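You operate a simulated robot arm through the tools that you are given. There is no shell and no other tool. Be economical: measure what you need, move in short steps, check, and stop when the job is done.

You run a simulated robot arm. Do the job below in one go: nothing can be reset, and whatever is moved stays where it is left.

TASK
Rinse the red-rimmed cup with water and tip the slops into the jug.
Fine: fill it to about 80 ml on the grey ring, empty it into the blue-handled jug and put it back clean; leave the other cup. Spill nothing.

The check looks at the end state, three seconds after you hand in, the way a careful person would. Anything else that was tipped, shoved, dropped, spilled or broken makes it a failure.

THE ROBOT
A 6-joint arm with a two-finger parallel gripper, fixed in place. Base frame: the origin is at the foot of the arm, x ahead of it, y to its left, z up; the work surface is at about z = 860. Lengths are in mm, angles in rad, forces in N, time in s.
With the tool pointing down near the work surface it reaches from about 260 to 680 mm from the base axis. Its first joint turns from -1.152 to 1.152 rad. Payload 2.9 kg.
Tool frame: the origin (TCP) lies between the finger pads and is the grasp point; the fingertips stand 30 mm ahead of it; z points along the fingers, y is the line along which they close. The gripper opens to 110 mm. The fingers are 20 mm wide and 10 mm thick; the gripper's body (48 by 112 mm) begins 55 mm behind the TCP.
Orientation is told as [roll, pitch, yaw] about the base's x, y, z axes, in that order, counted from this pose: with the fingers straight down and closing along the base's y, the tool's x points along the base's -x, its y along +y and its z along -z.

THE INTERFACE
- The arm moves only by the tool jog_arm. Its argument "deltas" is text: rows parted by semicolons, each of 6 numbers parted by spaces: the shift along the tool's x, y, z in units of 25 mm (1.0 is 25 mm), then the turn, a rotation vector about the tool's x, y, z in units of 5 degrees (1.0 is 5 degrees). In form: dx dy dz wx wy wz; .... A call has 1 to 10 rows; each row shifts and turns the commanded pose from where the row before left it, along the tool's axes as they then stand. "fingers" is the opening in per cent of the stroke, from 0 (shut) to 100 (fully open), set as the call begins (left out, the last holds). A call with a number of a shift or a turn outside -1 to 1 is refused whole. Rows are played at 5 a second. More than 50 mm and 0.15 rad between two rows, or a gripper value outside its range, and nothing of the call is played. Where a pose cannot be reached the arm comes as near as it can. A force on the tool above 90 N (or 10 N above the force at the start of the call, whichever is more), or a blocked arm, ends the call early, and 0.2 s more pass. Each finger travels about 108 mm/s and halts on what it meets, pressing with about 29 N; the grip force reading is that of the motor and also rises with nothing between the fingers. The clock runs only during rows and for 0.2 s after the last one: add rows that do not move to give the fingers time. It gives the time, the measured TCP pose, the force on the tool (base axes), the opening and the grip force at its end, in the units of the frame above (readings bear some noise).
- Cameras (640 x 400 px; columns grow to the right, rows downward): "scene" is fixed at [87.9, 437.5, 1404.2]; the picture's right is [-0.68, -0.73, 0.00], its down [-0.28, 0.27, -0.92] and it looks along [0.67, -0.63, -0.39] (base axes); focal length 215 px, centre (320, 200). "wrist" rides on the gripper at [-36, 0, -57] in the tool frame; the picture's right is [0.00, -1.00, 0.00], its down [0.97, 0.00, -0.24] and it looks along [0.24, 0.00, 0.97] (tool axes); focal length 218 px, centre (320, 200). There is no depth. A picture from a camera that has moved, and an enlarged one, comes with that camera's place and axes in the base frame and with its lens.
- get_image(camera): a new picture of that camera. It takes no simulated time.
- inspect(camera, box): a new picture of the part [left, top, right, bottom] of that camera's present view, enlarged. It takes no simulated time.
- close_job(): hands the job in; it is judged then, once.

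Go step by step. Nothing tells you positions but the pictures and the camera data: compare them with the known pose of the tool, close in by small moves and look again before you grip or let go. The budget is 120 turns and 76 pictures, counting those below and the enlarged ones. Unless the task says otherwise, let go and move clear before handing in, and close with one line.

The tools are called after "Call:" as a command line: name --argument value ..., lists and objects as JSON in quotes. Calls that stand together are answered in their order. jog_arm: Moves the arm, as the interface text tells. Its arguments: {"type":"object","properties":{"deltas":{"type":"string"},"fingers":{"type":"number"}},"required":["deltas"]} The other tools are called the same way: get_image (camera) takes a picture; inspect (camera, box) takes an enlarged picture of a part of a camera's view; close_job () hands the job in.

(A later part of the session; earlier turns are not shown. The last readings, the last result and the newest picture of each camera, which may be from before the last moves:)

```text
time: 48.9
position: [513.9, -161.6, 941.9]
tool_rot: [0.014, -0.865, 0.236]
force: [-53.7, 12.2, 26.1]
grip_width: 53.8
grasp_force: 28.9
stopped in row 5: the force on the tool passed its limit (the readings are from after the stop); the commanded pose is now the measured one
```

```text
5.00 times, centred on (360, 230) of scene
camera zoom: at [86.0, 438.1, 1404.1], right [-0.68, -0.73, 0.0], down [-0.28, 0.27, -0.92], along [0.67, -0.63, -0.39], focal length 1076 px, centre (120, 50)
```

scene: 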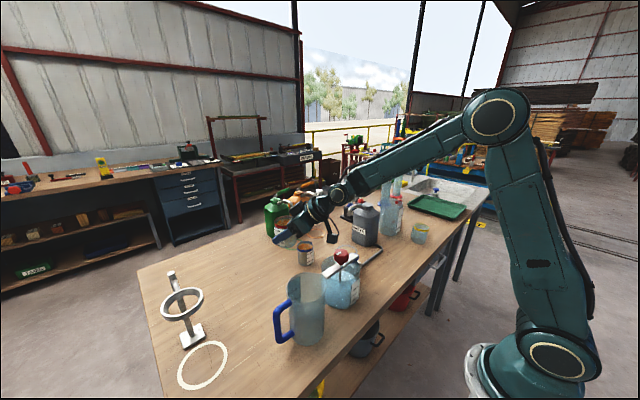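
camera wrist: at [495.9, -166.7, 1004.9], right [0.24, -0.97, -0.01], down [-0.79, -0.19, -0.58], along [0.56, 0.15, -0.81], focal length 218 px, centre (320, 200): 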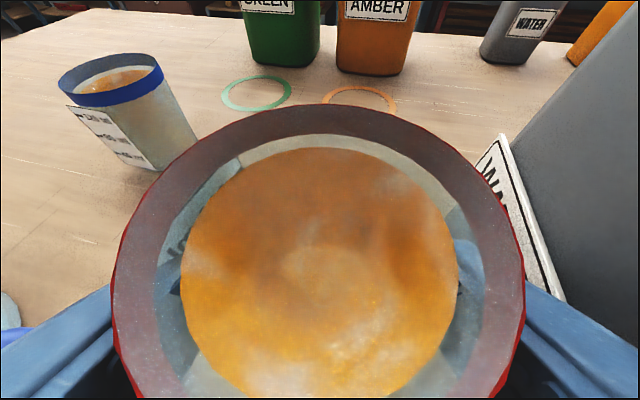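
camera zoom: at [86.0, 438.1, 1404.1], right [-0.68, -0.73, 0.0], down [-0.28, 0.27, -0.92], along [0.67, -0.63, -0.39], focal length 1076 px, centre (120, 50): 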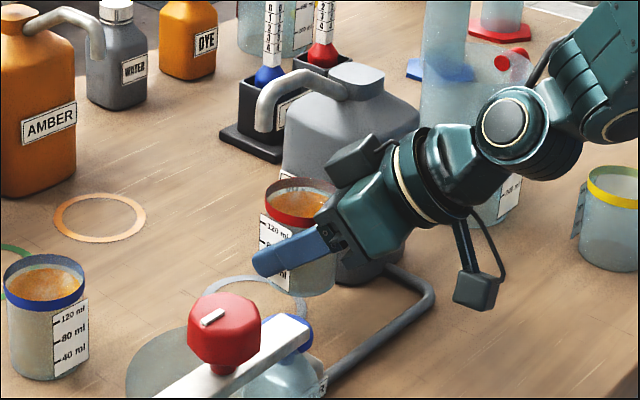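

The gripper's right side touched the WATER canister (not visibly moved). I back off and turn the heading to 0° for more room.

Call:
jog_arm --deltas ".47 .007 -.584 0 0 0;.47 .007 -.584 0 0 0;.47 .007 -.584 0 0 0;0 0 0 0 0 0"

Call:
inspect --camera "scene" --box '[310, 180, 430, 280]'

```text
time: 49.9
position: [461.1, -174.5, 941.9]
tool_rot: [0.014, -0.863, 0.238]
force: [0.7, -0.3, 0.4]
grip_width: 53.9
grasp_force: 29.4
```

```text
4.00 times, centred on (370, 230) of scene
camera zoom: at [87.9, 437.5, 1404.2], right [-0.68, -0.73, 0.0], down [-0.28, 0.27, -0.92], along [0.67, -0.63, -0.39], focal length 861 px, centre (120, 80)
```

zoom: 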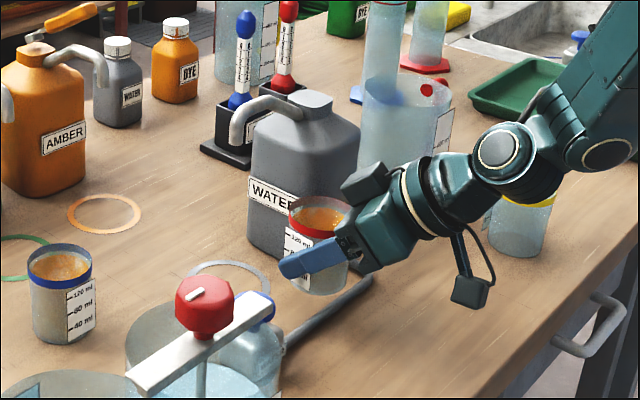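

Call:
jog_arm --deltas "0 0 0 .16 -.14 0;0 0 0 .69 0 .59;0 0 0 .69 0 .59;0 0 0 .69 0 .59;0 .48 0 0 0 0;0 .48 0 0 0 0;0 0 0 0 0 0"

```text
time: 51.5
position: [462.7, -150.6, 941.9]
tool_rot: [0.005, -0.873, -0.004]
force: [0.2, 0.5, 0.2]
grip_width: 53.8
grasp_force: 29.2
```

Call:
jog_arm --deltas "-.385 0 .46 0 0 0;-.385 0 .46 0 0 0;-.385 0 .46 0 0 0;-.385 0 .46 0 0 0;0 0 0 0 0 0"

Call:
jog_arm --deltas "-.385 0 .46 0 0 0;-.385 0 .46 0 0 0;0 0 0 0 0 0"

Call:
inspect --camera "scene" --box '[310, 190, 410, 270]'

Call:
get_image --camera "wrist"

```text
time: 52.7
position: [522.4, -150.3, 941.1]
tool_rot: [0.005, -0.875, -0.005]
force: [0.1, -0.2, -0.7]
grip_width: 54.0
grasp_force: 29.1
```

```text
time: 53.5
position: [553.3, -150.6, 940.9]
tool_rot: [0.006, -0.876, -0.004]
force: [0.2, 0.6, 0.6]
grip_width: 53.8
grasp_force: 29.1
```

```text
5.00 times, centred on (360, 230) of scene
camera zoom: at [87.9, 437.5, 1404.2], right [-0.68, -0.73, 0.0], down [-0.28, 0.27, -0.92], along [0.67, -0.63, -0.39], focal length 1076 px, centre (120, 50)
```

zoom: 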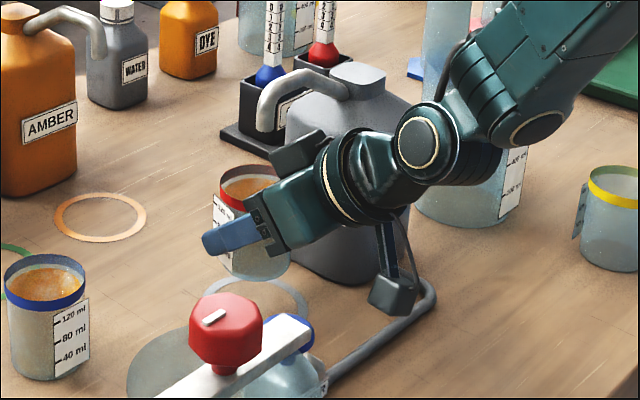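

```text
29 pictures are left
camera wrist: at [533.4, -151.2, 1004.0], right [0.0, -1.0, 0.0], down [-0.81, 0.0, -0.59], along [0.59, 0.0, -0.81], focal length 218 px, centre (320, 200)
```

wrist: 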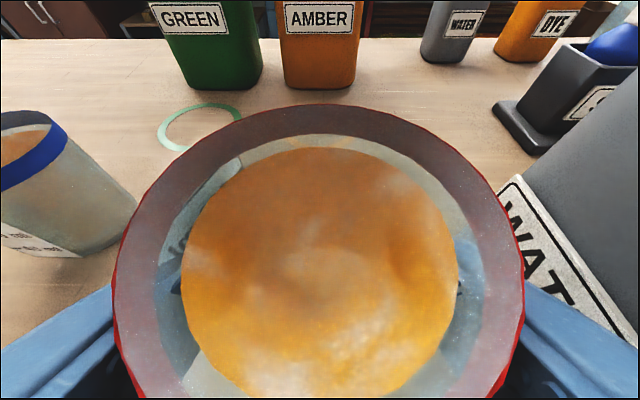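

Cup is centred above the grey ring, beneath the spout. Lowering slowly onto the table.

Call:
jog_arm --deltas ".29 0 .244 0 0 0;.29 0 .244 0 0 0;.29 0 .244 0 0 0;.2 0 .17 0 0 0;0 0 0 0 0 0"

Call:
inspect --camera "scene" --box '[310, 190, 410, 270]'

```text
time: 54.7
position: [552.1, -150.4, 905.7]
tool_rot: [0.006, -0.876, -0.002]
force: [-0.2, -0.1, 0.8]
grip_width: 53.8
grasp_force: 29.4
```

```text
5.00 times, centred on (360, 230) of scene
camera zoom: at [87.9, 437.5, 1404.2], right [-0.68, -0.73, 0.0], down [-0.28, 0.27, -0.92], along [0.67, -0.63, -0.39], focal length 1076 px, centre (120, 50)
```

zoom: 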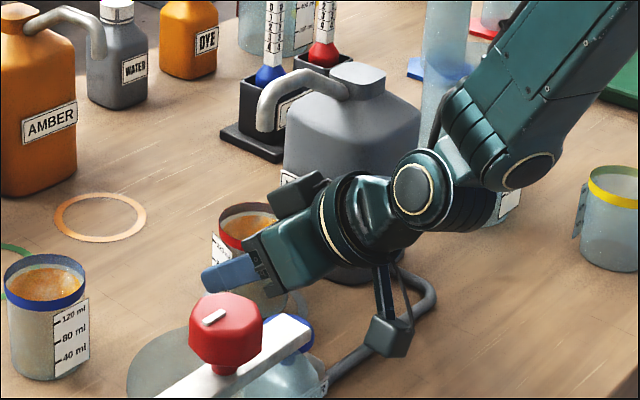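

Call:
jog_arm --deltas ".06 0 .05 0 0 0;.05 0 .04 0 0 0;0 0 0 0 0 0"

Call:
jog_arm --deltas ".04 0 .033 0 0 0;0 0 0 0 0 0"

```text
time: 55.5
position: [551.4, -150.7, 901.8]
tool_rot: [0.006, -0.873, -0.004]
force: [-0.1, -0.9, -0.1]
grip_width: 53.7
grasp_force: 29.4
```

```text
time: 56.1
position: [551.3, -150.1, 901.8]
tool_rot: [0.006, -0.876, -0.004]
force: [0.5, 0.0, 0.5]
grip_width: 53.9
grasp_force: 29.2
```

The cup stands on the ring. Opening the fingers and backing out along the tool axis.

Call:
jog_arm --deltas "0 0 0 0 0 0;0 0 0 0 0 0;0 0 0 0 0 0" --fingers 74

Call:
jog_arm --deltas "0 0 -.3 0 0 0;0 0 -.8 0 0 0;0 0 -.8 0 0 0;0 0 -.8 0 0 0;0 0 -.8 0 0 0;0 0 -.8 0 0 0;0 0 0 0 0 0"

Call:
get_image --camera "wrist"

Call:
inspect --camera "scene" --box '[310, 180, 410, 270]'

```text
time: 56.9
position: [552.6, -150.4, 901.4]
tool_rot: [0.005, -0.874, -0.004]
force: [-0.4, 0.4, -1.0]
grip_width: 81.6
grasp_force: 0.0
```

```text
time: 58.5
position: [468.8, -151.3, 969.0]
tool_rot: [0.005, -0.875, -0.001]
force: [0.6, -0.1, 0.5]
grip_width: 81.5
grasp_force: 0.0
```

```text
27 pictures are left
camera wrist: at [449.4, -151.6, 1033.3], right [0.0, -1.0, 0.0], down [-0.81, 0.0, -0.59], along [0.59, 0.0, -0.81], focal length 218 px, centre (320, 200)
```

wrist: 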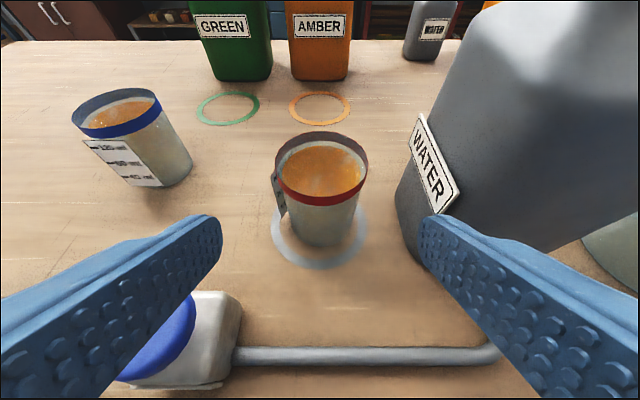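

```text
4.44 times, centred on (360, 225) of scene
camera zoom: at [87.9, 437.5, 1404.2], right [-0.68, -0.73, 0.0], down [-0.28, 0.27, -0.92], along [0.67, -0.63, -0.39], focal length 957 px, centre (142, 89)
```

zoom: 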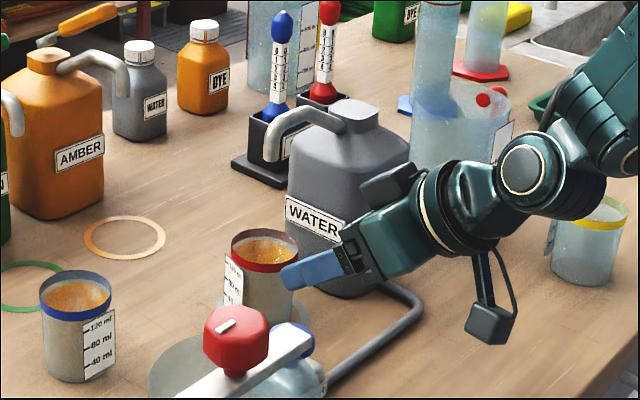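

Cup stands on the ring under the spout. Now I raise, bring the closed gripper vertical above the blue button at about (460, -79, 926).

Call:
jog_arm --deltas "-.63 .72 -.646 0 0 0;-.63 .72 -.646 0 0 0;-.63 .72 -.646 0 0 0;-.63 .72 -.646 0 0 0;0 0 0 0 0 0" --fingers 0

Call:
jog_arm --deltas "0 0 0 0 1 0;0 0 0 0 1 0;0 0 0 0 1 0;0 0 0 0 1 0;0 0 0 0 1 0;0 0 0 0 1 0;0 0 0 0 1 0;0 0 0 0 1 0;0 0 0 0 1 0;0 0 0 0 1 0"

Call:
get_image --camera "wrist"

```text
time: 59.7
position: [459.1, -80.8, 1062.2]
tool_rot: [0.004, -0.874, -0.005]
force: [0.3, 1.0, 1.2]
grip_width: 0.1
grasp_force: 28.8
```

```text
time: 61.9
position: [460.8, -79.0, 1061.8]
tool_rot: [0.004, 0.001, 0.001]
force: [0.2, 0.6, -0.1]
grip_width: 0.2
grasp_force: 29.2
```

```text
25 pictures are left
camera wrist: at [497.6, -79.5, 1117.5], right [0.0, -1.0, 0.0], down [-0.97, 0.0, 0.24], along [-0.24, 0.0, -0.97], focal length 218 px, centre (320, 200)
```

wrist: 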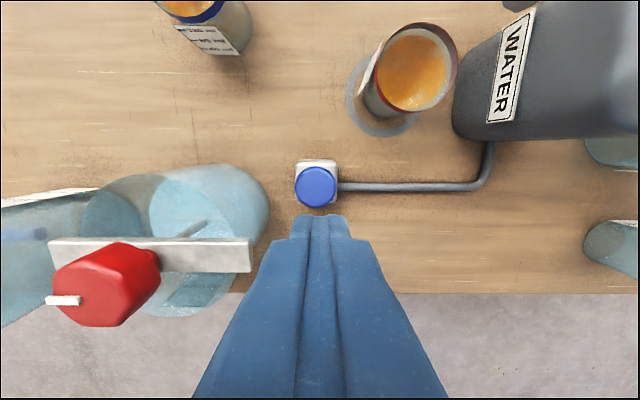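

Button refined to (462, -76). Lowering to just above it.

Call:
jog_arm --deltas "-.05 .12 .9 0 0 0;0 0 .9 0 0 0;0 0 .9 0 0 0;0 0 .9 0 0 0;0 0 0 0 0 0"

Call:
inspect --camera "scene" --box '[310, 190, 420, 280]'

Call:
get_image --camera "wrist"

```text
time: 63.1
position: [462.1, -75.2, 970.2]
tool_rot: [0.003, 0.0, 0.0]
force: [0.0, 0.3, -0.3]
grip_width: 0.2
grasp_force: 29.2
```

```text
4.44 times, centred on (365, 235) of scene
camera zoom: at [87.9, 437.5, 1404.2], right [-0.68, -0.73, 0.0], down [-0.28, 0.27, -0.92], along [0.67, -0.63, -0.39], focal length 957 px, centre (120, 44)
```

zoom: 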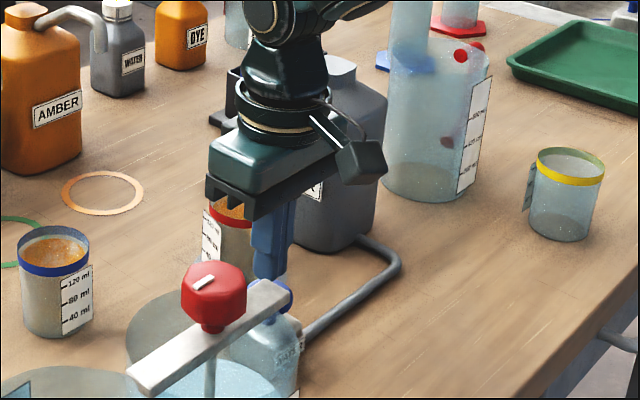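

```text
23 pictures are left
camera wrist: at [498.9, -76.3, 1027.1], right [0.0, -1.0, 0.0], down [-0.97, 0.0, 0.24], along [-0.24, 0.0, -0.97], focal length 218 px, centre (320, 200)
```

wrist: 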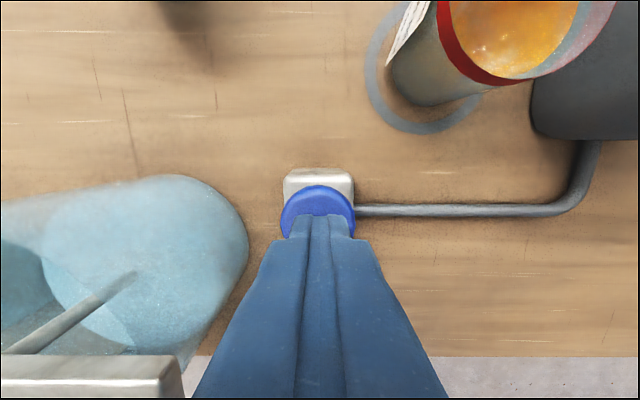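

Aligned. Creeping down to find contact with the button.

Call:
jog_arm --deltas ".06 0 .2 0 0 0;0 0 .2 0 0 0"

Call:
jog_arm --deltas "0 0 .12 0 0 0"

Call:
jog_arm --deltas "0 0 .12 0 0 0"

```text
time: 63.7
position: [460.2, -75.6, 960.7]
tool_rot: [0.003, -0.003, 0.0]
force: [-0.3, -0.3, 0.9]
grip_width: 0.0
grasp_force: 29.1
```

```text
time: 64.1
position: [460.0, -76.2, 957.7]
tool_rot: [0.005, -0.003, -0.001]
force: [-0.6, 0.5, -0.1]
grip_width: 0.0
grasp_force: 29.3
```

```text
time: 64.5
position: [460.4, -75.9, 954.2]
tool_rot: [0.004, -0.001, 0.0]
force: [0.2, -1.3, 1.9]
grip_width: 0.0
grasp_force: 28.6
```

Call:
jog_arm --deltas "0 0 .1 0 0 0"

Call:
inspect --camera "wrist" --box '[260, 0, 640, 240]'

```text
time: 64.9
position: [460.0, -75.6, 952.4]
tool_rot: [0.005, -0.002, 0.003]
force: [0.1, 0.7, 2.6]
grip_width: 0.0
grasp_force: 28.7
```

```text
1.67 times, centred on (450, 120) of wrist
camera zoom: at [497.5, -75.7, 1008.7], right [0.0, -1.0, 0.0], down [-0.97, 0.0, 0.24], along [-0.24, 0.0, -0.97], focal length 364 px, centre (103, 333)
```

zoom: 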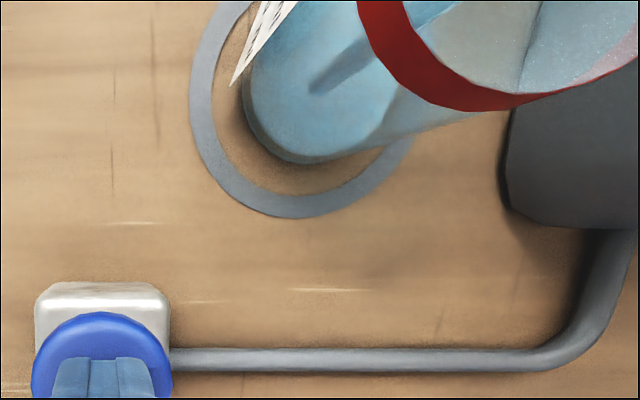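

Water is running and the cup already looks clean. Checking the level at once (no time passes).

Call:
inspect --camera "scene" --box '[335, 220, 385, 265]'

```text
8.89 times, centred on (360, 242) of scene
camera zoom: at [87.9, 437.5, 1404.2], right [-0.68, -0.73, 0.0], down [-0.28, 0.27, -0.92], along [0.67, -0.63, -0.39], focal length 1914 px, centre (-36, -178)
```

zoom: 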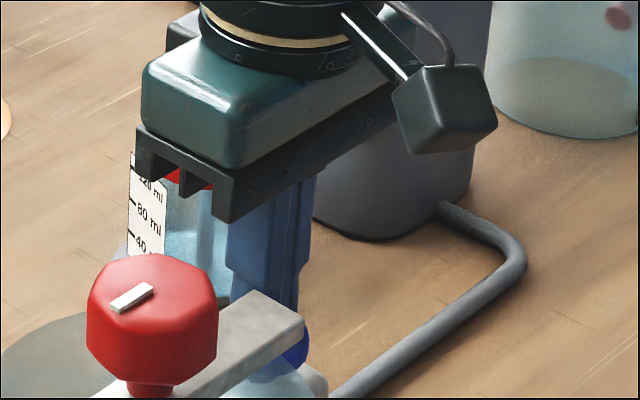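

Roughly 40 ml so far; I release the button now and measure.

Call:
jog_arm --deltas "0 0 -.6 0 0 0"

Call:
inspect --camera "scene" --box '[335, 220, 385, 265]'

Call:
inspect --camera "wrist" --box '[320, 0, 640, 200]'

```text
time: 65.3
position: [461.1, -75.6, 966.9]
tool_rot: [0.004, -0.002, -0.001]
force: [0.1, -0.1, -0.5]
grip_width: 0.0
grasp_force: 29.3
```

```text
8.89 times, centred on (360, 242) of scene
camera zoom: at [87.9, 437.5, 1404.2], right [-0.68, -0.73, 0.0], down [-0.28, 0.27, -0.92], along [0.67, -0.63, -0.39], focal length 1914 px, centre (-36, -178)
```

zoom: 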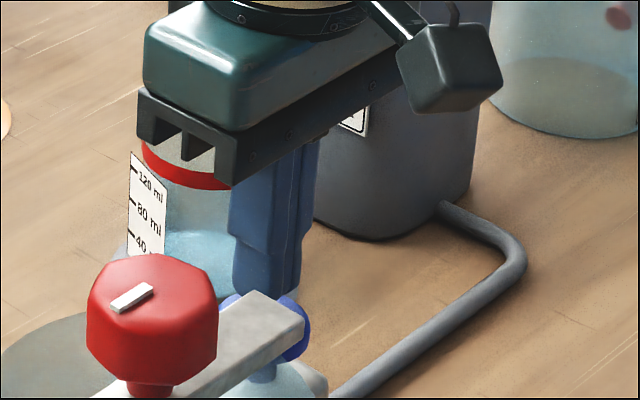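

```text
2.00 times, centred on (480, 100) of wrist
camera zoom: at [497.8, -76.3, 1024.1], right [0.0, -1.0, 0.0], down [-0.97, 0.0, 0.24], along [-0.24, 0.0, -0.97], focal length 436 px, centre (0, 400)
```

zoom: 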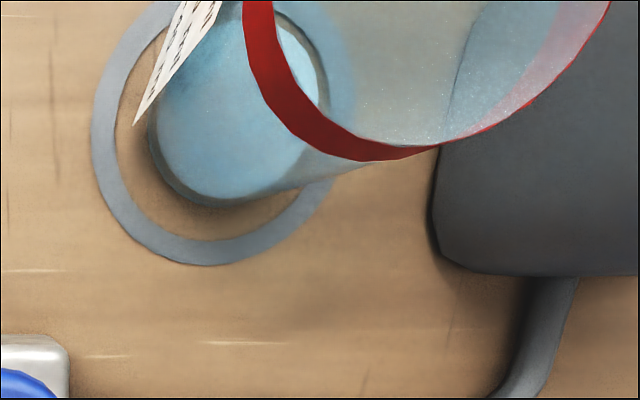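

About 15–20 ml in so far. Pressing again and holding about 1 s before the next check.

Call:
jog_arm --deltas "0 0 .6 0 0 0;0 0 0 0 0 0;0 0 0 0 0 0;0 0 0 0 0 0"

Call:
inspect --camera "scene" --box '[335, 220, 385, 265]'

```text
time: 66.3
position: [459.9, -75.7, 951.6]
tool_rot: [0.003, -0.001, 0.001]
force: [0.2, 1.5, 2.0]
grip_width: 0.0
grasp_force: 29.3
```

```text
8.89 times, centred on (360, 242) of scene
camera zoom: at [87.9, 437.5, 1404.2], right [-0.68, -0.73, 0.0], down [-0.28, 0.27, -0.92], along [0.67, -0.63, -0.39], focal length 1914 px, centre (-36, -178)
```

zoom: 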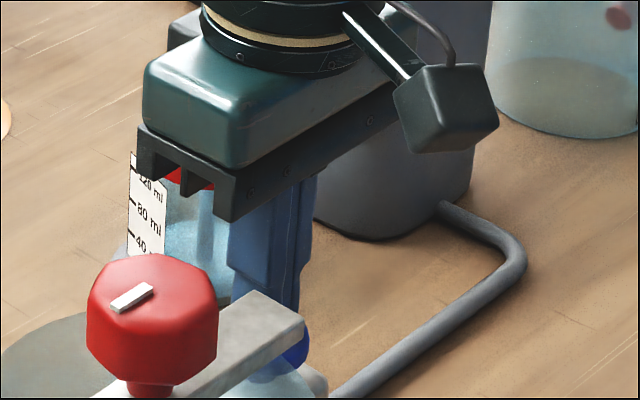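

Call:
jog_arm --deltas "0 0 0 0 0 0;0 0 0 0 0 0;0 0 0 0 0 0;0 0 0 0 0 0;0 0 0 0 0 0;0 0 0 0 0 0;0 0 0 0 0 0;0 0 0 0 0 0"

Call:
inspect --camera "scene" --box '[340, 225, 370, 260]'

Call:
inspect --camera "wrist" --box '[320, 0, 640, 200]'

```text
time: 68.1
position: [459.6, -76.3, 951.4]
tool_rot: [0.004, -0.003, -0.001]
force: [0.1, 1.3, 2.0]
grip_width: 0.0
grasp_force: 29.2
```

```text
11.43 times, centred on (355, 242) of scene
camera zoom: at [87.9, 437.5, 1404.2], right [-0.68, -0.73, 0.0], down [-0.28, 0.27, -0.92], along [0.67, -0.63, -0.39], focal length 2461 px, centre (-80, -286)
```

zoom: 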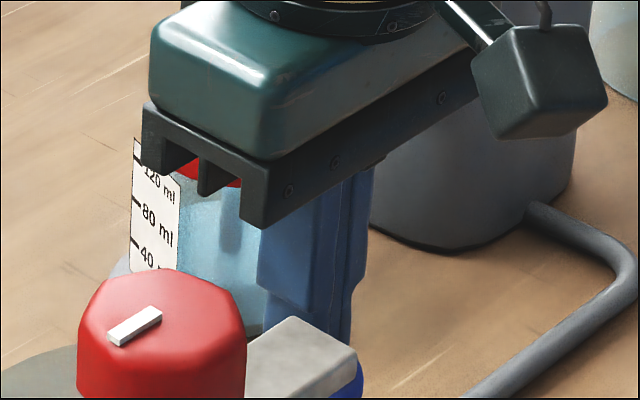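

```text
2.00 times, centred on (480, 100) of wrist
camera zoom: at [497.4, -76.4, 1008.9], right [0.0, -1.0, 0.0], down [-0.97, 0.0, 0.24], along [-0.24, 0.0, -0.97], focal length 436 px, centre (0, 400)
```

zoom: 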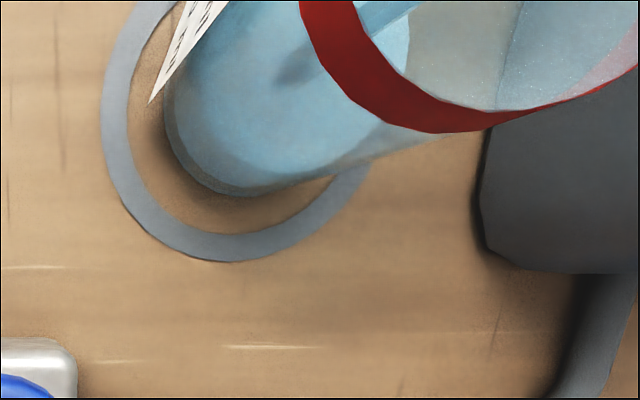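

Level is now about 50 ml, rate ~13 ml/s. Holding about 1.6 s more.

Call:
jog_arm --deltas "0 0 0 0 0 0;0 0 0 0 0 0;0 0 0 0 0 0;0 0 0 0 0 0;0 0 0 0 0 0;0 0 0 0 0 0;0 0 0 0 0 0"

Call:
inspect --camera "wrist" --box '[320, 0, 640, 200]'

```text
time: 69.7
position: [460.6, -76.6, 952.4]
tool_rot: [0.004, -0.001, 0.0]
force: [0.9, 0.0, 2.2]
grip_width: 0.0
grasp_force: 28.8
```

```text
2.00 times, centred on (480, 100) of wrist
camera zoom: at [497.4, -76.4, 1008.9], right [0.0, -1.0, 0.0], down [-0.97, 0.0, 0.24], along [-0.24, 0.0, -0.97], focal length 436 px, centre (0, 400)
```

zoom: 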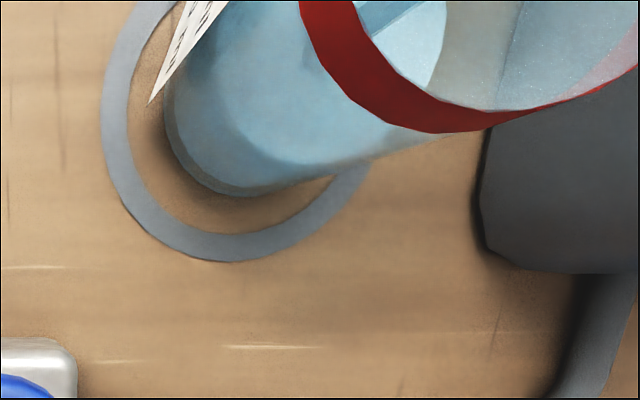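

About 70 ml. A brief further hold, then release.

Call:
jog_arm --deltas "0 0 0 0 0 0;0 0 -.6 0 0 0;0 0 -1 0 0 0;0 0 -1 0 0 0;0 0 -1 0 0 0;0 0 -1 0 0 0;0 0 0 0 0 0"

Call:
inspect --camera "scene" --box '[335, 215, 385, 265]'

```text
time: 71.3
position: [460.2, -75.0, 1066.8]
tool_rot: [0.005, -0.001, -0.002]
force: [0.2, -0.4, 0.4]
grip_width: 0.0
grasp_force: 28.8
```

```text
8.00 times, centred on (360, 240) of scene
camera zoom: at [87.9, 437.5, 1404.2], right [-0.68, -0.73, 0.0], down [-0.28, 0.27, -0.92], along [0.67, -0.63, -0.39], focal length 1722 px, centre (0, -120)
```

zoom: 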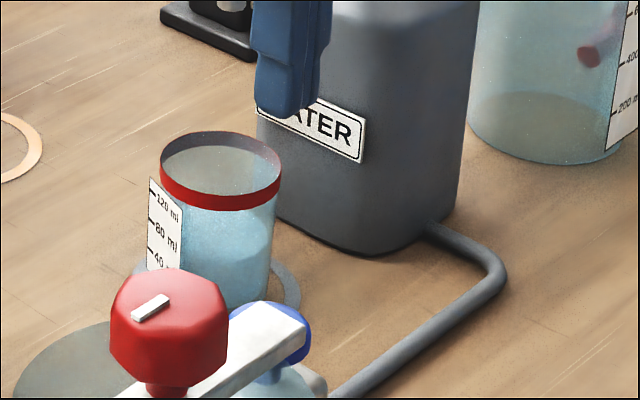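

Call:
inspect --camera "scene" --box '[350, 227, 374, 257]'

Call:
get_image --camera "wrist"

```text
13.33 times, centred on (362, 242) of scene
camera zoom: at [87.9, 437.5, 1404.2], right [-0.68, -0.73, 0.0], down [-0.28, 0.27, -0.92], along [0.67, -0.63, -0.39], focal length 2871 px, centre (-240, -360)
```

zoom: 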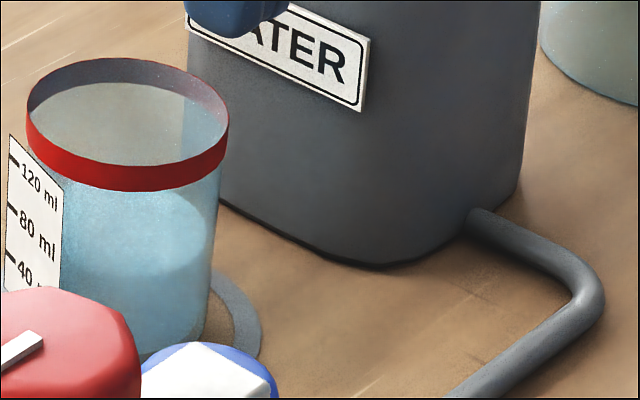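

```text
12 pictures are left
camera wrist: at [497.4, -75.9, 1122.7], right [0.0, -1.0, 0.0], down [-0.97, 0.0, 0.24], along [-0.24, 0.0, -0.97], focal length 218 px, centre (320, 200)
```

wrist: 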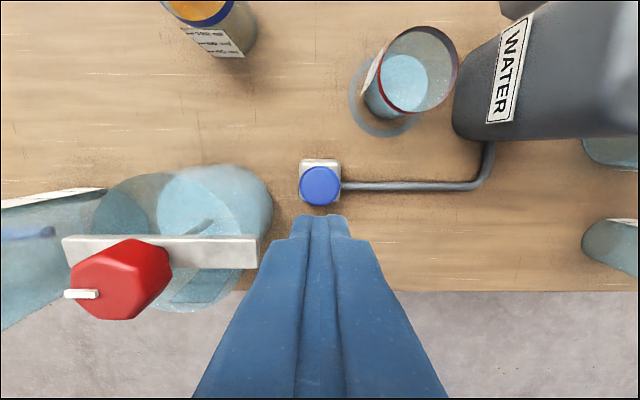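

Level reads about 73 ml. A short top-up tap of ~0.4 s brings it near 80.

Call:
jog_arm --deltas "0 0 1 0 0 0;0 0 1 0 0 0;0 0 1 0 0 0;0 0 1 0 0 0;0 0 .59 0 0 0;0 0 0 0 0 0;0 0 -.6 0 0 0;0 0 -1 0 0 0;0 0 -1 0 0 0;0 0 -1 0 0 0"

Call:
inspect --camera "scene" --box '[350, 227, 374, 257]'

```text
time: 73.5
position: [459.3, -78.5, 1042.8]
tool_rot: [0.003, -0.002, 0.0]
force: [-0.9, -0.2, 0.2]
grip_width: 0.0
grasp_force: 28.7
```

```text
13.33 times, centred on (362, 242) of scene
camera zoom: at [87.9, 437.5, 1404.2], right [-0.68, -0.73, 0.0], down [-0.28, 0.27, -0.92], along [0.67, -0.63, -0.39], focal length 2871 px, centre (-240, -360)
```

zoom: 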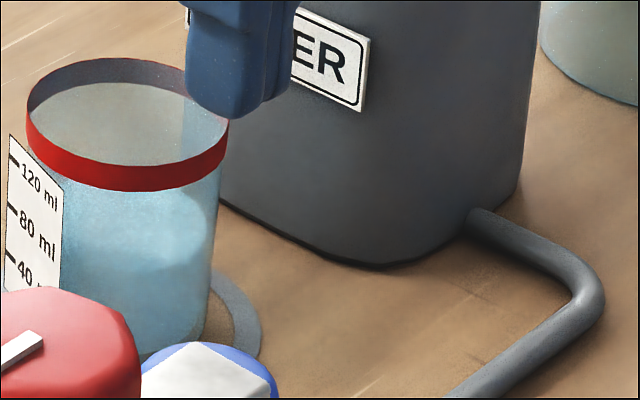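

Level is about 78–80 ml. Re-tilting the tool to 50° and returning to the retreat pose in front of the cup.

Call:
jog_arm --deltas "0 0 0 0 -1 0;0 0 0 0 -1 0;0 0 0 0 -1 0;0 0 0 0 -1 0;0 0 0 0 -1 0;0 0 0 0 -1 0;0 0 0 0 -1 0;0 0 0 0 -1 0;0 0 0 0 -1 0;0 0 0 0 -1 0"

Call:
jog_arm --deltas ".505 -.728 .546 0 0 0;.505 -.728 .546 0 0 0;.505 -.728 .546 0 0 0;.505 -.728 .546 0 0 0;0 0 0 0 0 0" --fingers 74

```text
time: 75.7
position: [460.5, -77.9, 1041.5]
tool_rot: [0.006, -0.876, -0.005]
force: [0.3, 0.0, 0.7]
grip_width: 0.1
grasp_force: 29.0
```

```text
time: 76.9
position: [469.7, -148.8, 967.3]
tool_rot: [0.004, -0.874, -0.003]
force: [0.0, 0.1, 0.1]
grip_width: 81.7
grasp_force: 0.1
```

Call:
jog_arm --deltas "-.038 -.032 .7 0 0 0;-.038 -.032 .7 0 0 0;0 0 .7 0 0 0;0 0 .7 0 0 0;0 0 .6 0 0 0;0 0 .45 0 0 0;0 0 .3 0 0 0;0 0 0 0 0 0"

Call:
get_image --camera "wrist"

```text
time: 78.7
position: [550.3, -150.6, 904.3]
tool_rot: [0.006, -0.875, -0.004]
force: [0.4, -0.3, -0.8]
grip_width: 81.4
grasp_force: 0.1
```

```text
10 pictures are left
camera wrist: at [531.4, -150.1, 966.9], right [0.0, -1.0, 0.0], down [-0.81, 0.0, -0.59], along [0.59, 0.0, -0.81], focal length 218 px, centre (320, 200)
```

wrist: 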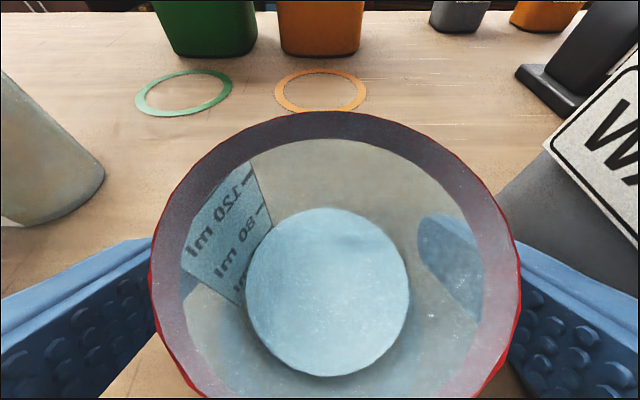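

The level sits somewhat under the 80 line (I estimate 70–78 ml). I'll back out and give one more short tap before lifting.

Call:
jog_arm --deltas "0 0 -.3 0 0 0;0 0 -.8 0 0 0;0 0 -.8 0 0 0;0 0 -.8 0 0 0;0 0 -.8 0 0 0;0 0 -.8 0 0 0;0 0 0 0 0 0"

Call:
jog_arm --deltas "-.63 .72 -.646 0 0 0;-.63 .72 -.646 0 0 0;-.63 .72 -.646 0 0 0;-.63 .72 -.646 0 0 0;0 0 0 0 0 0" --fingers 0

Call:
jog_arm --deltas "0 0 0 0 1 0;0 0 0 0 1 0;0 0 0 0 1 0;0 0 0 0 1 0;0 0 0 0 1 0;0 0 0 0 1 0;0 0 0 0 1 0;0 0 0 0 1 0;0 0 0 0 1 0;0 0 0 0 1 0"

```text
time: 80.3
position: [468.2, -150.0, 972.3]
tool_rot: [0.004, -0.875, -0.001]
force: [-0.1, 0.3, -0.1]
grip_width: 81.1
grasp_force: 0.1
```

```text
time: 81.5
position: [459.6, -78.3, 1063.6]
tool_rot: [0.005, -0.875, -0.003]
force: [-0.1, -0.6, 1.0]
grip_width: 0.0
grasp_force: 29.3
```

```text
time: 83.7
position: [457.9, -77.6, 1062.4]
tool_rot: [0.003, -0.001, 0.002]
force: [-0.7, 0.2, 0.1]
grip_width: 0.3
grasp_force: 28.9
```

Call:
jog_arm --deltas "-.06 .06 1 0 0 0;0 0 1 0 0 0;0 0 1 0 0 0;0 0 1 0 0 0;0 0 .43 0 0 0;0 0 0 0 0 0;0 0 -.6 0 0 0;0 0 -1 0 0 0;0 0 -1 0 0 0;0 0 -1 0 0 0"

Call:
jog_arm --deltas "0 0 0 0 -1 0;0 0 0 0 -1 0;0 0 0 0 -1 0;0 0 0 0 -1 0;0 0 0 0 -1 0;0 0 0 0 -1 0;0 0 0 0 -1 0;0 0 0 0 -1 0;0 0 0 0 -1 0;0 0 0 0 -1 0"

Call:
jog_arm --deltas ".505 -.728 .546 0 0 0;.505 -.728 .546 0 0 0;.505 -.728 .546 0 0 0;.505 -.728 .546 0 0 0;0 0 0 0 0 0" --fingers 74

```text
time: 85.9
position: [460.3, -76.1, 1041.8]
tool_rot: [0.003, -0.001, 0.001]
force: [-0.3, -0.3, 0.6]
grip_width: 0.2
grasp_force: 28.9
```

```text
time: 88.1
position: [460.6, -77.2, 1040.9]
tool_rot: [0.005, -0.875, -0.003]
force: [0.8, 0.8, -0.2]
grip_width: 0.0
grasp_force: 29.7
```

```text
time: 89.3
position: [471.6, -149.9, 967.6]
tool_rot: [0.005, -0.875, -0.004]
force: [0.3, -0.6, -1.0]
grip_width: 81.5
grasp_force: 0.1
```

Call:
jog_arm --deltas "-.02 -.01 .7 0 0 0;-.02 -.01 .7 0 0 0;0 0 .7 0 0 0;0 0 .7 0 0 0;0 0 .6 0 0 0;0 0 .45 0 0 0;0 0 .3 0 0 0;0 0 0 0 0 0"

Call:
get_image --camera "wrist"

```text
time: 91.1
position: [551.7, -150.0, 901.6]
tool_rot: [0.005, -0.874, -0.003]
force: [0.1, -0.3, 0.2]
grip_width: 81.7
grasp_force: 0.1
```

```text
9 pictures are left
camera wrist: at [531.2, -150.3, 965.6], right [0.0, -1.0, 0.0], down [-0.81, 0.0, -0.59], along [0.59, 0.0, -0.81], focal length 218 px, centre (320, 200)
```

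wrist: 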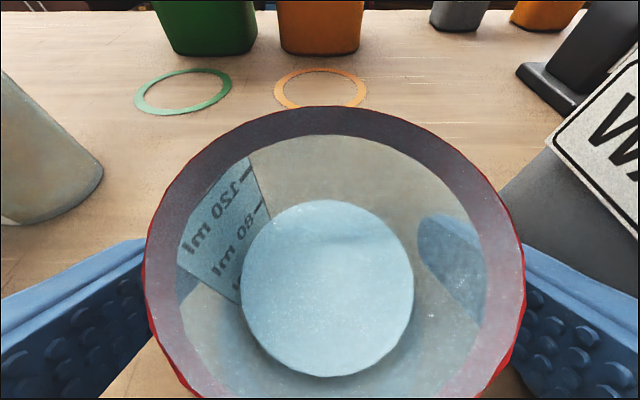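

Level good (~80 ml). Gripping and lifting a little.

Call:
jog_arm --deltas "0 0 0 0 0 0;0 0 0 0 0 0;0 0 0 0 0 0;0 0 0 0 0 0" --fingers 42

Call:
jog_arm --deltas "-.1 0 -.08 0 0 0;-.2 0 -.167 0 0 0;-.3 0 -.25 0 0 0;-.3 0 -.25 0 0 0;-.2 0 -.167 0 0 0;-.1 0 -.08 0 0 0;0 0 0 0 0 0"

```text
time: 92.1
position: [551.1, -149.9, 902.9]
tool_rot: [0.005, -0.874, -0.004]
force: [-0.1, -0.1, 0.8]
grip_width: 54.0
grasp_force: 29.2
```

```text
time: 93.7
position: [551.3, -151.7, 941.6]
tool_rot: [0.005, -0.875, -0.004]
force: [0.1, -0.2, -1.6]
grip_width: 54.2
grasp_force: 29.0
```

Lifted clear. Backing out from beneath the spout gently, then rising.

Call:
jog_arm --deltas ".128 0 -.153 0 0 0;.256 0 -.307 0 0 0;.385 0 -.46 0 0 0;.385 0 -.46 0 0 0;.385 0 -.46 0 0 0;.385 0 -.46 0 0 0;.256 0 -.307 0 0 0;.128 0 -.153 0 0 0;0 0 0 0 0 0"

Call:
jog_arm --deltas "-.153 0 -.128 0 0 0;-.307 0 -.256 0 0 0;-.5 0 -.418 0 0 0;-.61 0 -.51 0 0 0;-.61 0 -.51 0 0 0;-.61 0 -.51 0 0 0;-.61 0 -.51 0 0 0;-.61 0 -.51 0 0 0;-.4 0 -.33 0 0 0;-.2 0 -.167 0 0 0"

```text
time: 95.7
position: [459.9, -150.7, 940.3]
tool_rot: [0.004, -0.875, -0.003]
force: [0.9, 0.0, -1.5]
grip_width: 54.0
grasp_force: 29.4
```

```text
time: 97.9
position: [460.2, -149.6, 1091.6]
tool_rot: [0.005, -0.874, -0.004]
force: [0.2, 0.3, -1.2]
grip_width: 53.7
grasp_force: 29.2
```

Carrying the cup level toward the jug in gentle ramps.

Call:
jog_arm --deltas ".017 .166 -.021 0 0 0;.035 .332 -.042 0 0 0;.052 .5 -.063 0 0 0;.07 .664 -.083 0 0 0;.078 .747 -.094 0 0 0;.078 .747 -.094 0 0 0;.07 .664 -.083 0 0 0;.052 .5 -.063 0 0 0;.035 .332 -.042 0 0 0;.017 .166 -.021 0 0 0"

Call:
jog_arm --deltas ".017 .166 -.021 0 0 0;.035 .332 -.042 0 0 0;.052 .5 -.063 0 0 0;.07 .664 -.083 0 0 0;.078 .747 -.094 0 0 0;.078 .747 -.094 0 0 0;.07 .664 -.083 0 0 0;.052 .5 -.063 0 0 0;.035 .332 -.042 0 0 0;.017 .166 -.021 0 0 0"

Call:
jog_arm --deltas ".017 .166 -.021 0 0 0;.035 .332 -.042 0 0 0;.052 .5 -.063 0 0 0;.07 .664 -.083 0 0 0;.078 .747 -.094 0 0 0;.078 .747 -.094 0 0 0;.07 .664 -.083 0 0 0;.052 .5 -.063 0 0 0;.035 .332 -.042 0 0 0;.017 .166 -.021 0 0 0"

```text
time: 100.1
position: [440.5, -29.1, 1092.1]
tool_rot: [0.004, -0.875, -0.002]
force: [0.0, 0.1, -0.8]
grip_width: 54.0
grasp_force: 28.7
```

```text
time: 102.3
position: [420.5, 90.9, 1092.3]
tool_rot: [0.005, -0.873, -0.003]
force: [0.8, -1.0, -1.4]
grip_width: 54.0
grasp_force: 29.0
```

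```text
time: 104.5
position: [400.5, 211.1, 1091.6]
tool_rot: [0.005, -0.874, -0.005]
force: [-0.3, 1.1, -1.1]
grip_width: 54.0
grasp_force: 28.9
```

Over the jug. Turning the heading to 31° as rehearsed and lowering to z≈1083.

Call:
jog_arm --deltas "0 0 0 -.306 0 -.257;0 0 0 -.613 0 -.514;0 0 0 -.766 0 -.643;0 0 0 -.766 0 -.643;0 0 0 -.766 0 -.643;0 0 0 -.766 0 -.643;0 0 0 -.46 0 -.386;0 0 0 -.306 0 -.257;.12 0 .1 0 0 0;.12 0 .1 0 0 0"

Call:
jog_arm --deltas "0 0 0 0 0 .4;0 0 0 0 0 .7;0 0 0 0 0 .8;0 0 0 0 0 .8;0 0 0 0 0 .8;0 0 0 0 0 .8;0 0 0 0 0 .8;0 0 0 0 0 .8;0 0 0 0 0 .7;0 0 0 0 0 .4"

Call:
get_image --camera "wrist"

```text
time: 106.7
position: [400.4, 211.1, 1083.7]
tool_rot: [0.004, -0.876, 0.541]
force: [0.1, -0.6, -0.9]
grip_width: 53.9
grasp_force: 29.5
```

```text
time: 108.9
position: [402.0, 211.5, 1084.9]
tool_rot: [0.606, -0.68, -0.291]
force: [-0.2, 0.3, -0.4]
grip_width: 53.9
grasp_force: 29.0
```

```text
8 pictures are left
camera wrist: at [391.6, 180.2, 1142.9], right [0.11, -0.89, -0.44], down [-0.88, 0.12, -0.46], along [0.46, 0.44, -0.77], focal length 218 px, centre (320, 200)
```

wrist: 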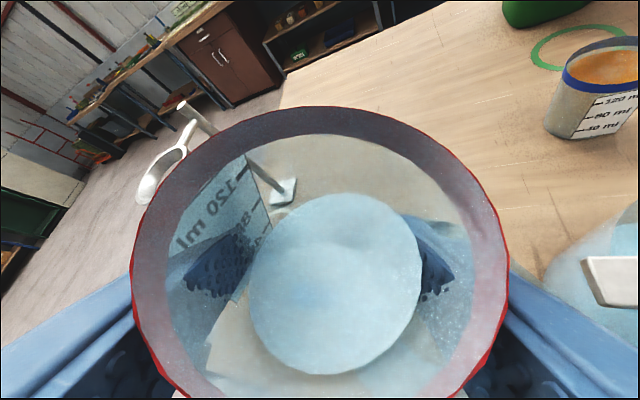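

Tilt 27°, nothing moving yet. Continuing the roll over the jug, slower as the pour starts.

Call:
jog_arm --deltas "0 0 0 0 0 .6;0 0 0 0 0 .8;0 0 0 0 0 .8;0 0 0 0 0 .8;0 0 0 0 0 .8;0 0 0 0 0 .7;0 0 0 0 0 .6;0 0 0 0 0 .5;0 0 0 0 0 .5;0 0 0 0 0 .4"

Call:
inspect --camera "scene" --box '[250, 200, 370, 360]'

```text
time: 111.1
position: [399.3, 211.8, 1084.3]
tool_rot: [0.837, -0.297, -0.772]
force: [-0.8, 0.0, -1.3]
grip_width: 54.0
grasp_force: 29.6
```

```text
2.50 times, centred on (310, 280) of scene
camera zoom: at [88.0, 437.5, 1404.2], right [-0.68, -0.73, 0.0], down [-0.28, 0.27, -0.92], along [0.67, -0.63, -0.39], focal length 538 px, centre (345, 0)
```

zoom: 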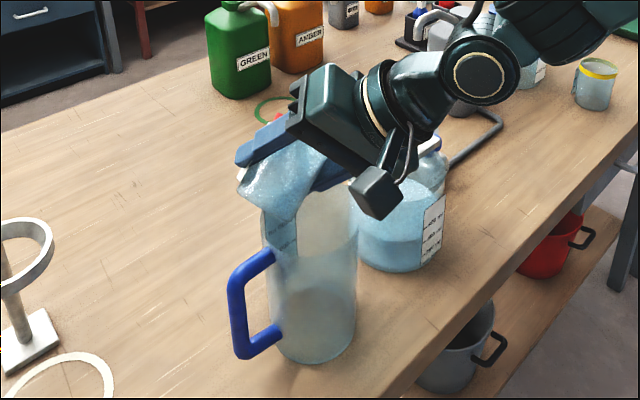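

Lip is above the jug opening. Pouring slowly.

Call:
jog_arm --deltas "0 0 0 0 0 .4;0 0 0 0 0 .5;0 0 0 0 0 .5;0 0 0 0 0 .5;0 0 0 0 0 .5;0 0 0 0 0 .5;0 0 0 0 0 .5;0 0 0 0 0 .5;0 0 0 0 0 .5;0 0 0 0 0 .5"

Call:
inspect --camera "scene" --box '[250, 200, 370, 360]'

```text
time: 113.3
position: [401.7, 212.2, 1084.8]
tool_rot: [0.875, 0.03, -1.052]
force: [-0.9, 1.2, -0.9]
grip_width: 53.8
grasp_force: 28.9
```

```text
2.50 times, centred on (310, 280) of scene
camera zoom: at [87.9, 437.5, 1404.2], right [-0.68, -0.73, 0.0], down [-0.28, 0.27, -0.92], along [0.67, -0.63, -0.39], focal length 538 px, centre (345, 0)
```

zoom: 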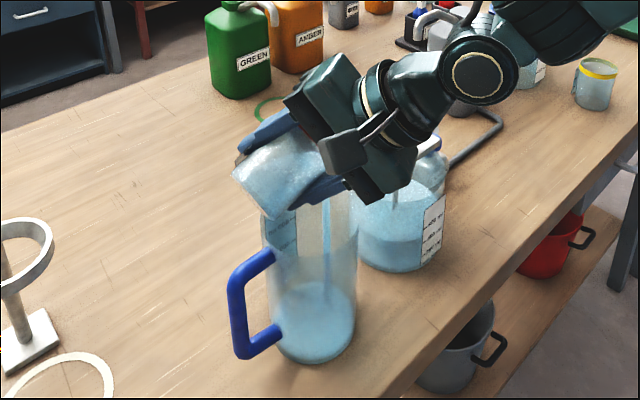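

The water is landing in the jug. Continuing.

Call:
jog_arm --deltas "0 0 0 0 0 .5;0 0 0 0 0 .5;0 0 0 0 0 .5;0 0 0 0 0 .5;0 0 0 0 0 .6;0 0 0 0 0 .6;0 0 0 0 0 .6;0 0 0 0 0 .6;0 0 0 0 0 .6;0 0 0 0 0 .5"

Call:
jog_arm --deltas "0 0 0 0 0 .6;0 0 0 0 0 .7;0 0 0 0 0 .8;0 0 0 0 0 .8;0 0 0 0 0 .8;0 0 0 0 0 .8;0 0 0 0 0 .8;0 0 0 0 0 .7;0 0 0 0 0 .5;0 0 0 0 0 0"

Call:
inspect --camera "scene" --box '[250, 200, 370, 360]'

```text
time: 115.5
position: [401.0, 211.8, 1084.0]
tool_rot: [0.807, 0.39, -1.378]
force: [0.1, 0.3, -0.2]
grip_width: 53.8
grasp_force: 28.9
```

```text
time: 117.7
position: [400.8, 211.5, 1085.4]
tool_rot: [0.51, 0.747, -1.91]
force: [0.1, 0.1, -0.7]
grip_width: 53.6
grasp_force: 29.3
```

```text
2.50 times, centred on (310, 280) of scene
camera zoom: at [87.9, 437.5, 1404.2], right [-0.68, -0.73, 0.0], down [-0.28, 0.27, -0.92], along [0.67, -0.63, -0.39], focal length 538 px, centre (345, 0)
```

zoom: 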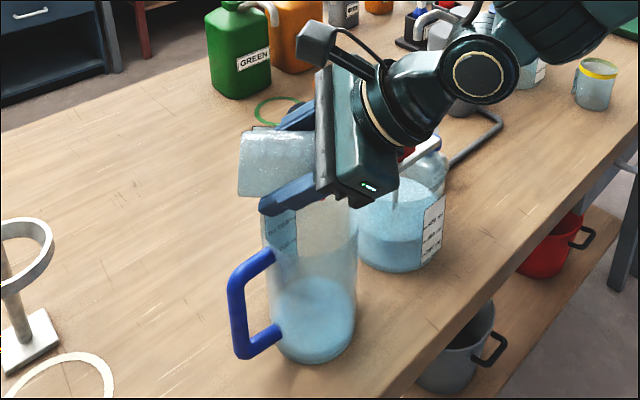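

Nearly empty. Completing the roll and pitching up for full drainage.

Call:
jog_arm --deltas "0 0 0 0 0 .8;0 0 0 0 0 .8;0 0 0 0 0 .8;0 0 0 0 0 .8;0 0 0 0 0 .8;0 0 0 0 0 .8;0 0 0 0 0 .8;0 0 0 0 0 0"

Call:
jog_arm --deltas "0 0 0 0 .6 0;0 0 0 0 .8 0;0 0 0 0 .8 0;0 0 0 0 .8 0;0 0 0 0 .8 0;0 0 0 0 .8 0;0 0 0 0 .8 0;0 0 0 0 .6 0;0 0 0 0 0 0;0 0 0 0 0 0"

Call:
get_image --camera "wrist"

```text
time: 119.5
position: [406.2, 195.2, 1081.6]
tool_rot: [-0.001, 0.879, -2.594]
force: [1.1, 0.5, 0.0]
grip_width: 53.4
grasp_force: 29.0
out of reach, approached as far as the arm can: row 7
```

```text
time: 121.7
position: [405.8, 196.0, 1081.5]
tool_rot: [-0.007, 1.4, -2.611]
force: [-1.0, -0.1, 1.1]
grip_width: 53.5
grasp_force: 28.7
```

```text
4 pictures are left
camera wrist: at [354.2, 164.3, 1055.4], right [-0.51, 0.86, 0.0], down [-0.06, -0.04, 1.0], along [0.86, 0.51, 0.07], focal length 218 px, centre (320, 200)
```

wrist: 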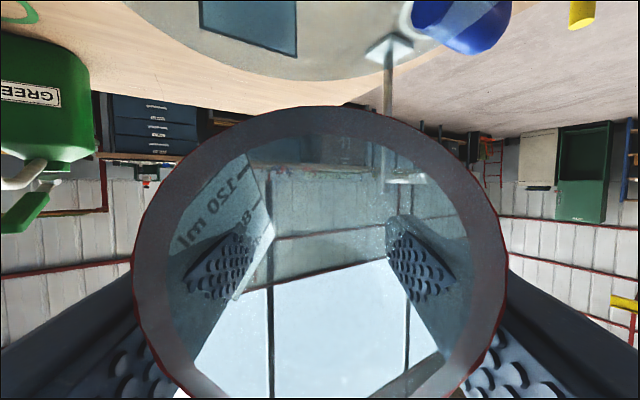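

The cup is empty and clean. Unwinding: pitch back, then roll back upright.

Call:
jog_arm --deltas "0 0 0 0 0 0;0 0 0 0 0 0;0 0 0 0 -1 0;0 0 0 0 -1 0;0 0 0 0 -1 0;0 0 0 0 -1 0;0 0 0 0 -1 0;0 0 0 0 -1 0;0 0 0 0 0 0"

Call:
jog_arm --deltas "0 0 0 0 0 -1;0 0 0 0 0 -1;0 0 0 0 0 -1;0 0 0 0 0 -1;0 0 0 0 0 -1;0 0 0 0 0 -1;0 0 0 0 0 -1;0 0 0 0 0 -1;0 0 0 0 0 -1;0 0 0 0 0 -1"

Call:
jog_arm --deltas "0 0 0 0 0 -1;0 0 0 0 0 -1;0 0 0 0 0 -1;0 0 0 0 0 -1;0 0 0 0 0 -1;0 0 0 0 0 -1;0 0 0 0 0 -1;0 0 0 0 0 -1;0 0 0 0 0 -1;0 0 0 0 0 -1"

Call:
jog_arm --deltas "0 0 0 0 0 -1;0 0 0 0 0 -1;0 0 0 0 0 -1;0 0 0 0 0 -1;0 0 0 0 0 -1;0 0 0 0 0 -1;0 0 0 0 0 -1;0 0 0 0 0 -1;0 0 0 0 0 -1;0 0 0 0 0 -1"

Call:
jog_arm --deltas "0 0 0 0 0 -1;0 0 0 0 0 -1;0 0 0 0 0 -1;0 0 0 0 0 -1;0 0 0 0 0 -1;0 0 0 0 0 -.7;0 0 0 0 0 0"

```text
time: 123.7
position: [406.9, 195.8, 1081.7]
tool_rot: [-0.003, 0.877, -2.597]
force: [-0.1, 0.1, 0.0]
grip_width: 53.5
grasp_force: 29.3
```

```text
time: 125.9
position: [406.2, 196.1, 1081.9]
tool_rot: [0.743, 0.517, -1.522]
force: [0.3, 0.0, -1.0]
grip_width: 53.5
grasp_force: 28.8
```

```text
time: 128.1
position: [406.2, 196.4, 1084.0]
tool_rot: [0.868, -0.134, -0.917]
force: [-0.5, 0.4, -1.1]
grip_width: 53.3
grasp_force: 29.5
```

```text
time: 130.3
position: [406.9, 195.8, 1081.9]
tool_rot: [0.542, -0.729, -0.191]
force: [0.4, 0.3, 0.4]
grip_width: 53.5
grasp_force: 28.8
```

```text
time: 131.9
position: [405.8, 195.8, 1081.1]
tool_rot: [0.034, -0.877, 0.501]
force: [0.3, 0.6, 0.1]
grip_width: 53.4
grasp_force: 29.5
```

Correcting the last bit of roll, then carrying the clean cup back toward its original spot.

Call:
jog_arm --deltas "0 0 0 0 0 -.5;0 0 0 0 0 0"

Call:
jog_arm --deltas "-.24 -.609 .4125 0 0 0;-.24 -.609 .4125 0 0 0;-.24 -.609 .4125 0 0 0;-.24 -.609 .4125 0 0 0;-.24 -.609 .4125 0 0 0;-.24 -.609 .4125 0 0 0;-.24 -.609 .4125 0 0 0;-.24 -.609 .4125 0 0 0;0 0 0 0 0 0"

```text
time: 132.5
position: [407.2, 195.8, 1082.4]
tool_rot: [-0.02, -0.874, 0.567]
force: [-0.4, 0.0, -0.4]
grip_width: 53.4
grasp_force: 29.1
```

```text
time: 134.5
position: [551.1, 141.8, 1065.8]
tool_rot: [-0.019, -0.875, 0.567]
force: [0.4, 0.1, -0.2]
grip_width: 53.4
grasp_force: 28.8
```

Call:
jog_arm --deltas "0 0 0 0 0 .185;0 0 0 -.7 0 -.587;0 0 0 -.7 0 -.587;0 0 0 -.7 0 -.587;0 0 0 -.7 0 -.587;0 0 0 -.7 0 -.587;0 0 0 -.7 0 -.587;0 0 0 -.7 0 -.587;0 0 0 0 0 0"

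Call:
jog_arm --deltas "0 0 0 -.7 0 -.587;0 0 0 -.7 0 -.587;0 0 0 -.7 0 -.587;0 0 0 -.7 0 -.587;0 0 0 -.7 0 -.587;0 0 0 -.7 0 -.587;0 0 0 -.7 0 -.587;0 0 0 0 0 0"

```text
time: 136.5
position: [550.1, 141.3, 1068.0]
tool_rot: [-0.002, -0.876, 1.101]
force: [0.4, 0.1, -0.3]
grip_width: 53.2
grasp_force: 28.7
```

```text
time: 138.3
position: [551.3, 141.2, 1067.0]
tool_rot: [-0.005, -0.874, 1.66]
force: [-0.1, -1.0, 0.2]
grip_width: 53.6
grasp_force: 28.9
```

At heading 95° again. Lowering straight down above the original spot.

Call:
jog_arm --deltas ".614 .05 .513 0 0 0;.614 0 .513 0 0 0;.614 0 .513 0 0 0;.614 0 .513 0 0 0;.614 0 .513 0 0 0;.614 0 .513 0 0 0;.4 0 .334 0 0 0;.3 0 .25 0 0 0;0 0 0 0 0 0"

Call:
get_image --camera "wrist"

```text
time: 140.3
position: [549.1, 141.5, 925.6]
tool_rot: [-0.003, -0.876, 1.659]
force: [0.6, 0.1, -0.8]
grip_width: 53.6
grasp_force: 28.4
```

```text
3 pictures are left
camera wrist: at [551.3, 120.2, 988.1], right [1.0, 0.09, 0.0], down [0.07, -0.8, -0.59], along [-0.05, 0.59, -0.81], focal length 218 px, centre (320, 200)
```

wrist: 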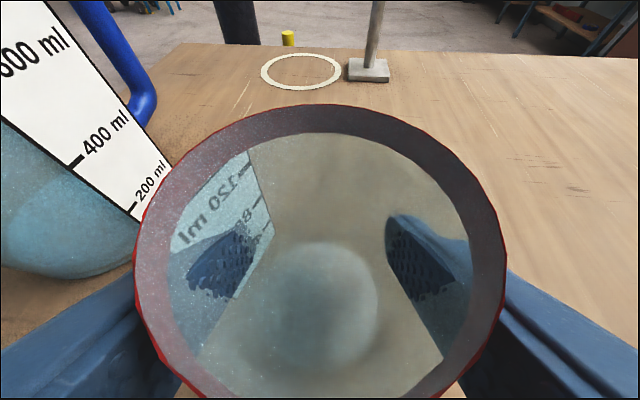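

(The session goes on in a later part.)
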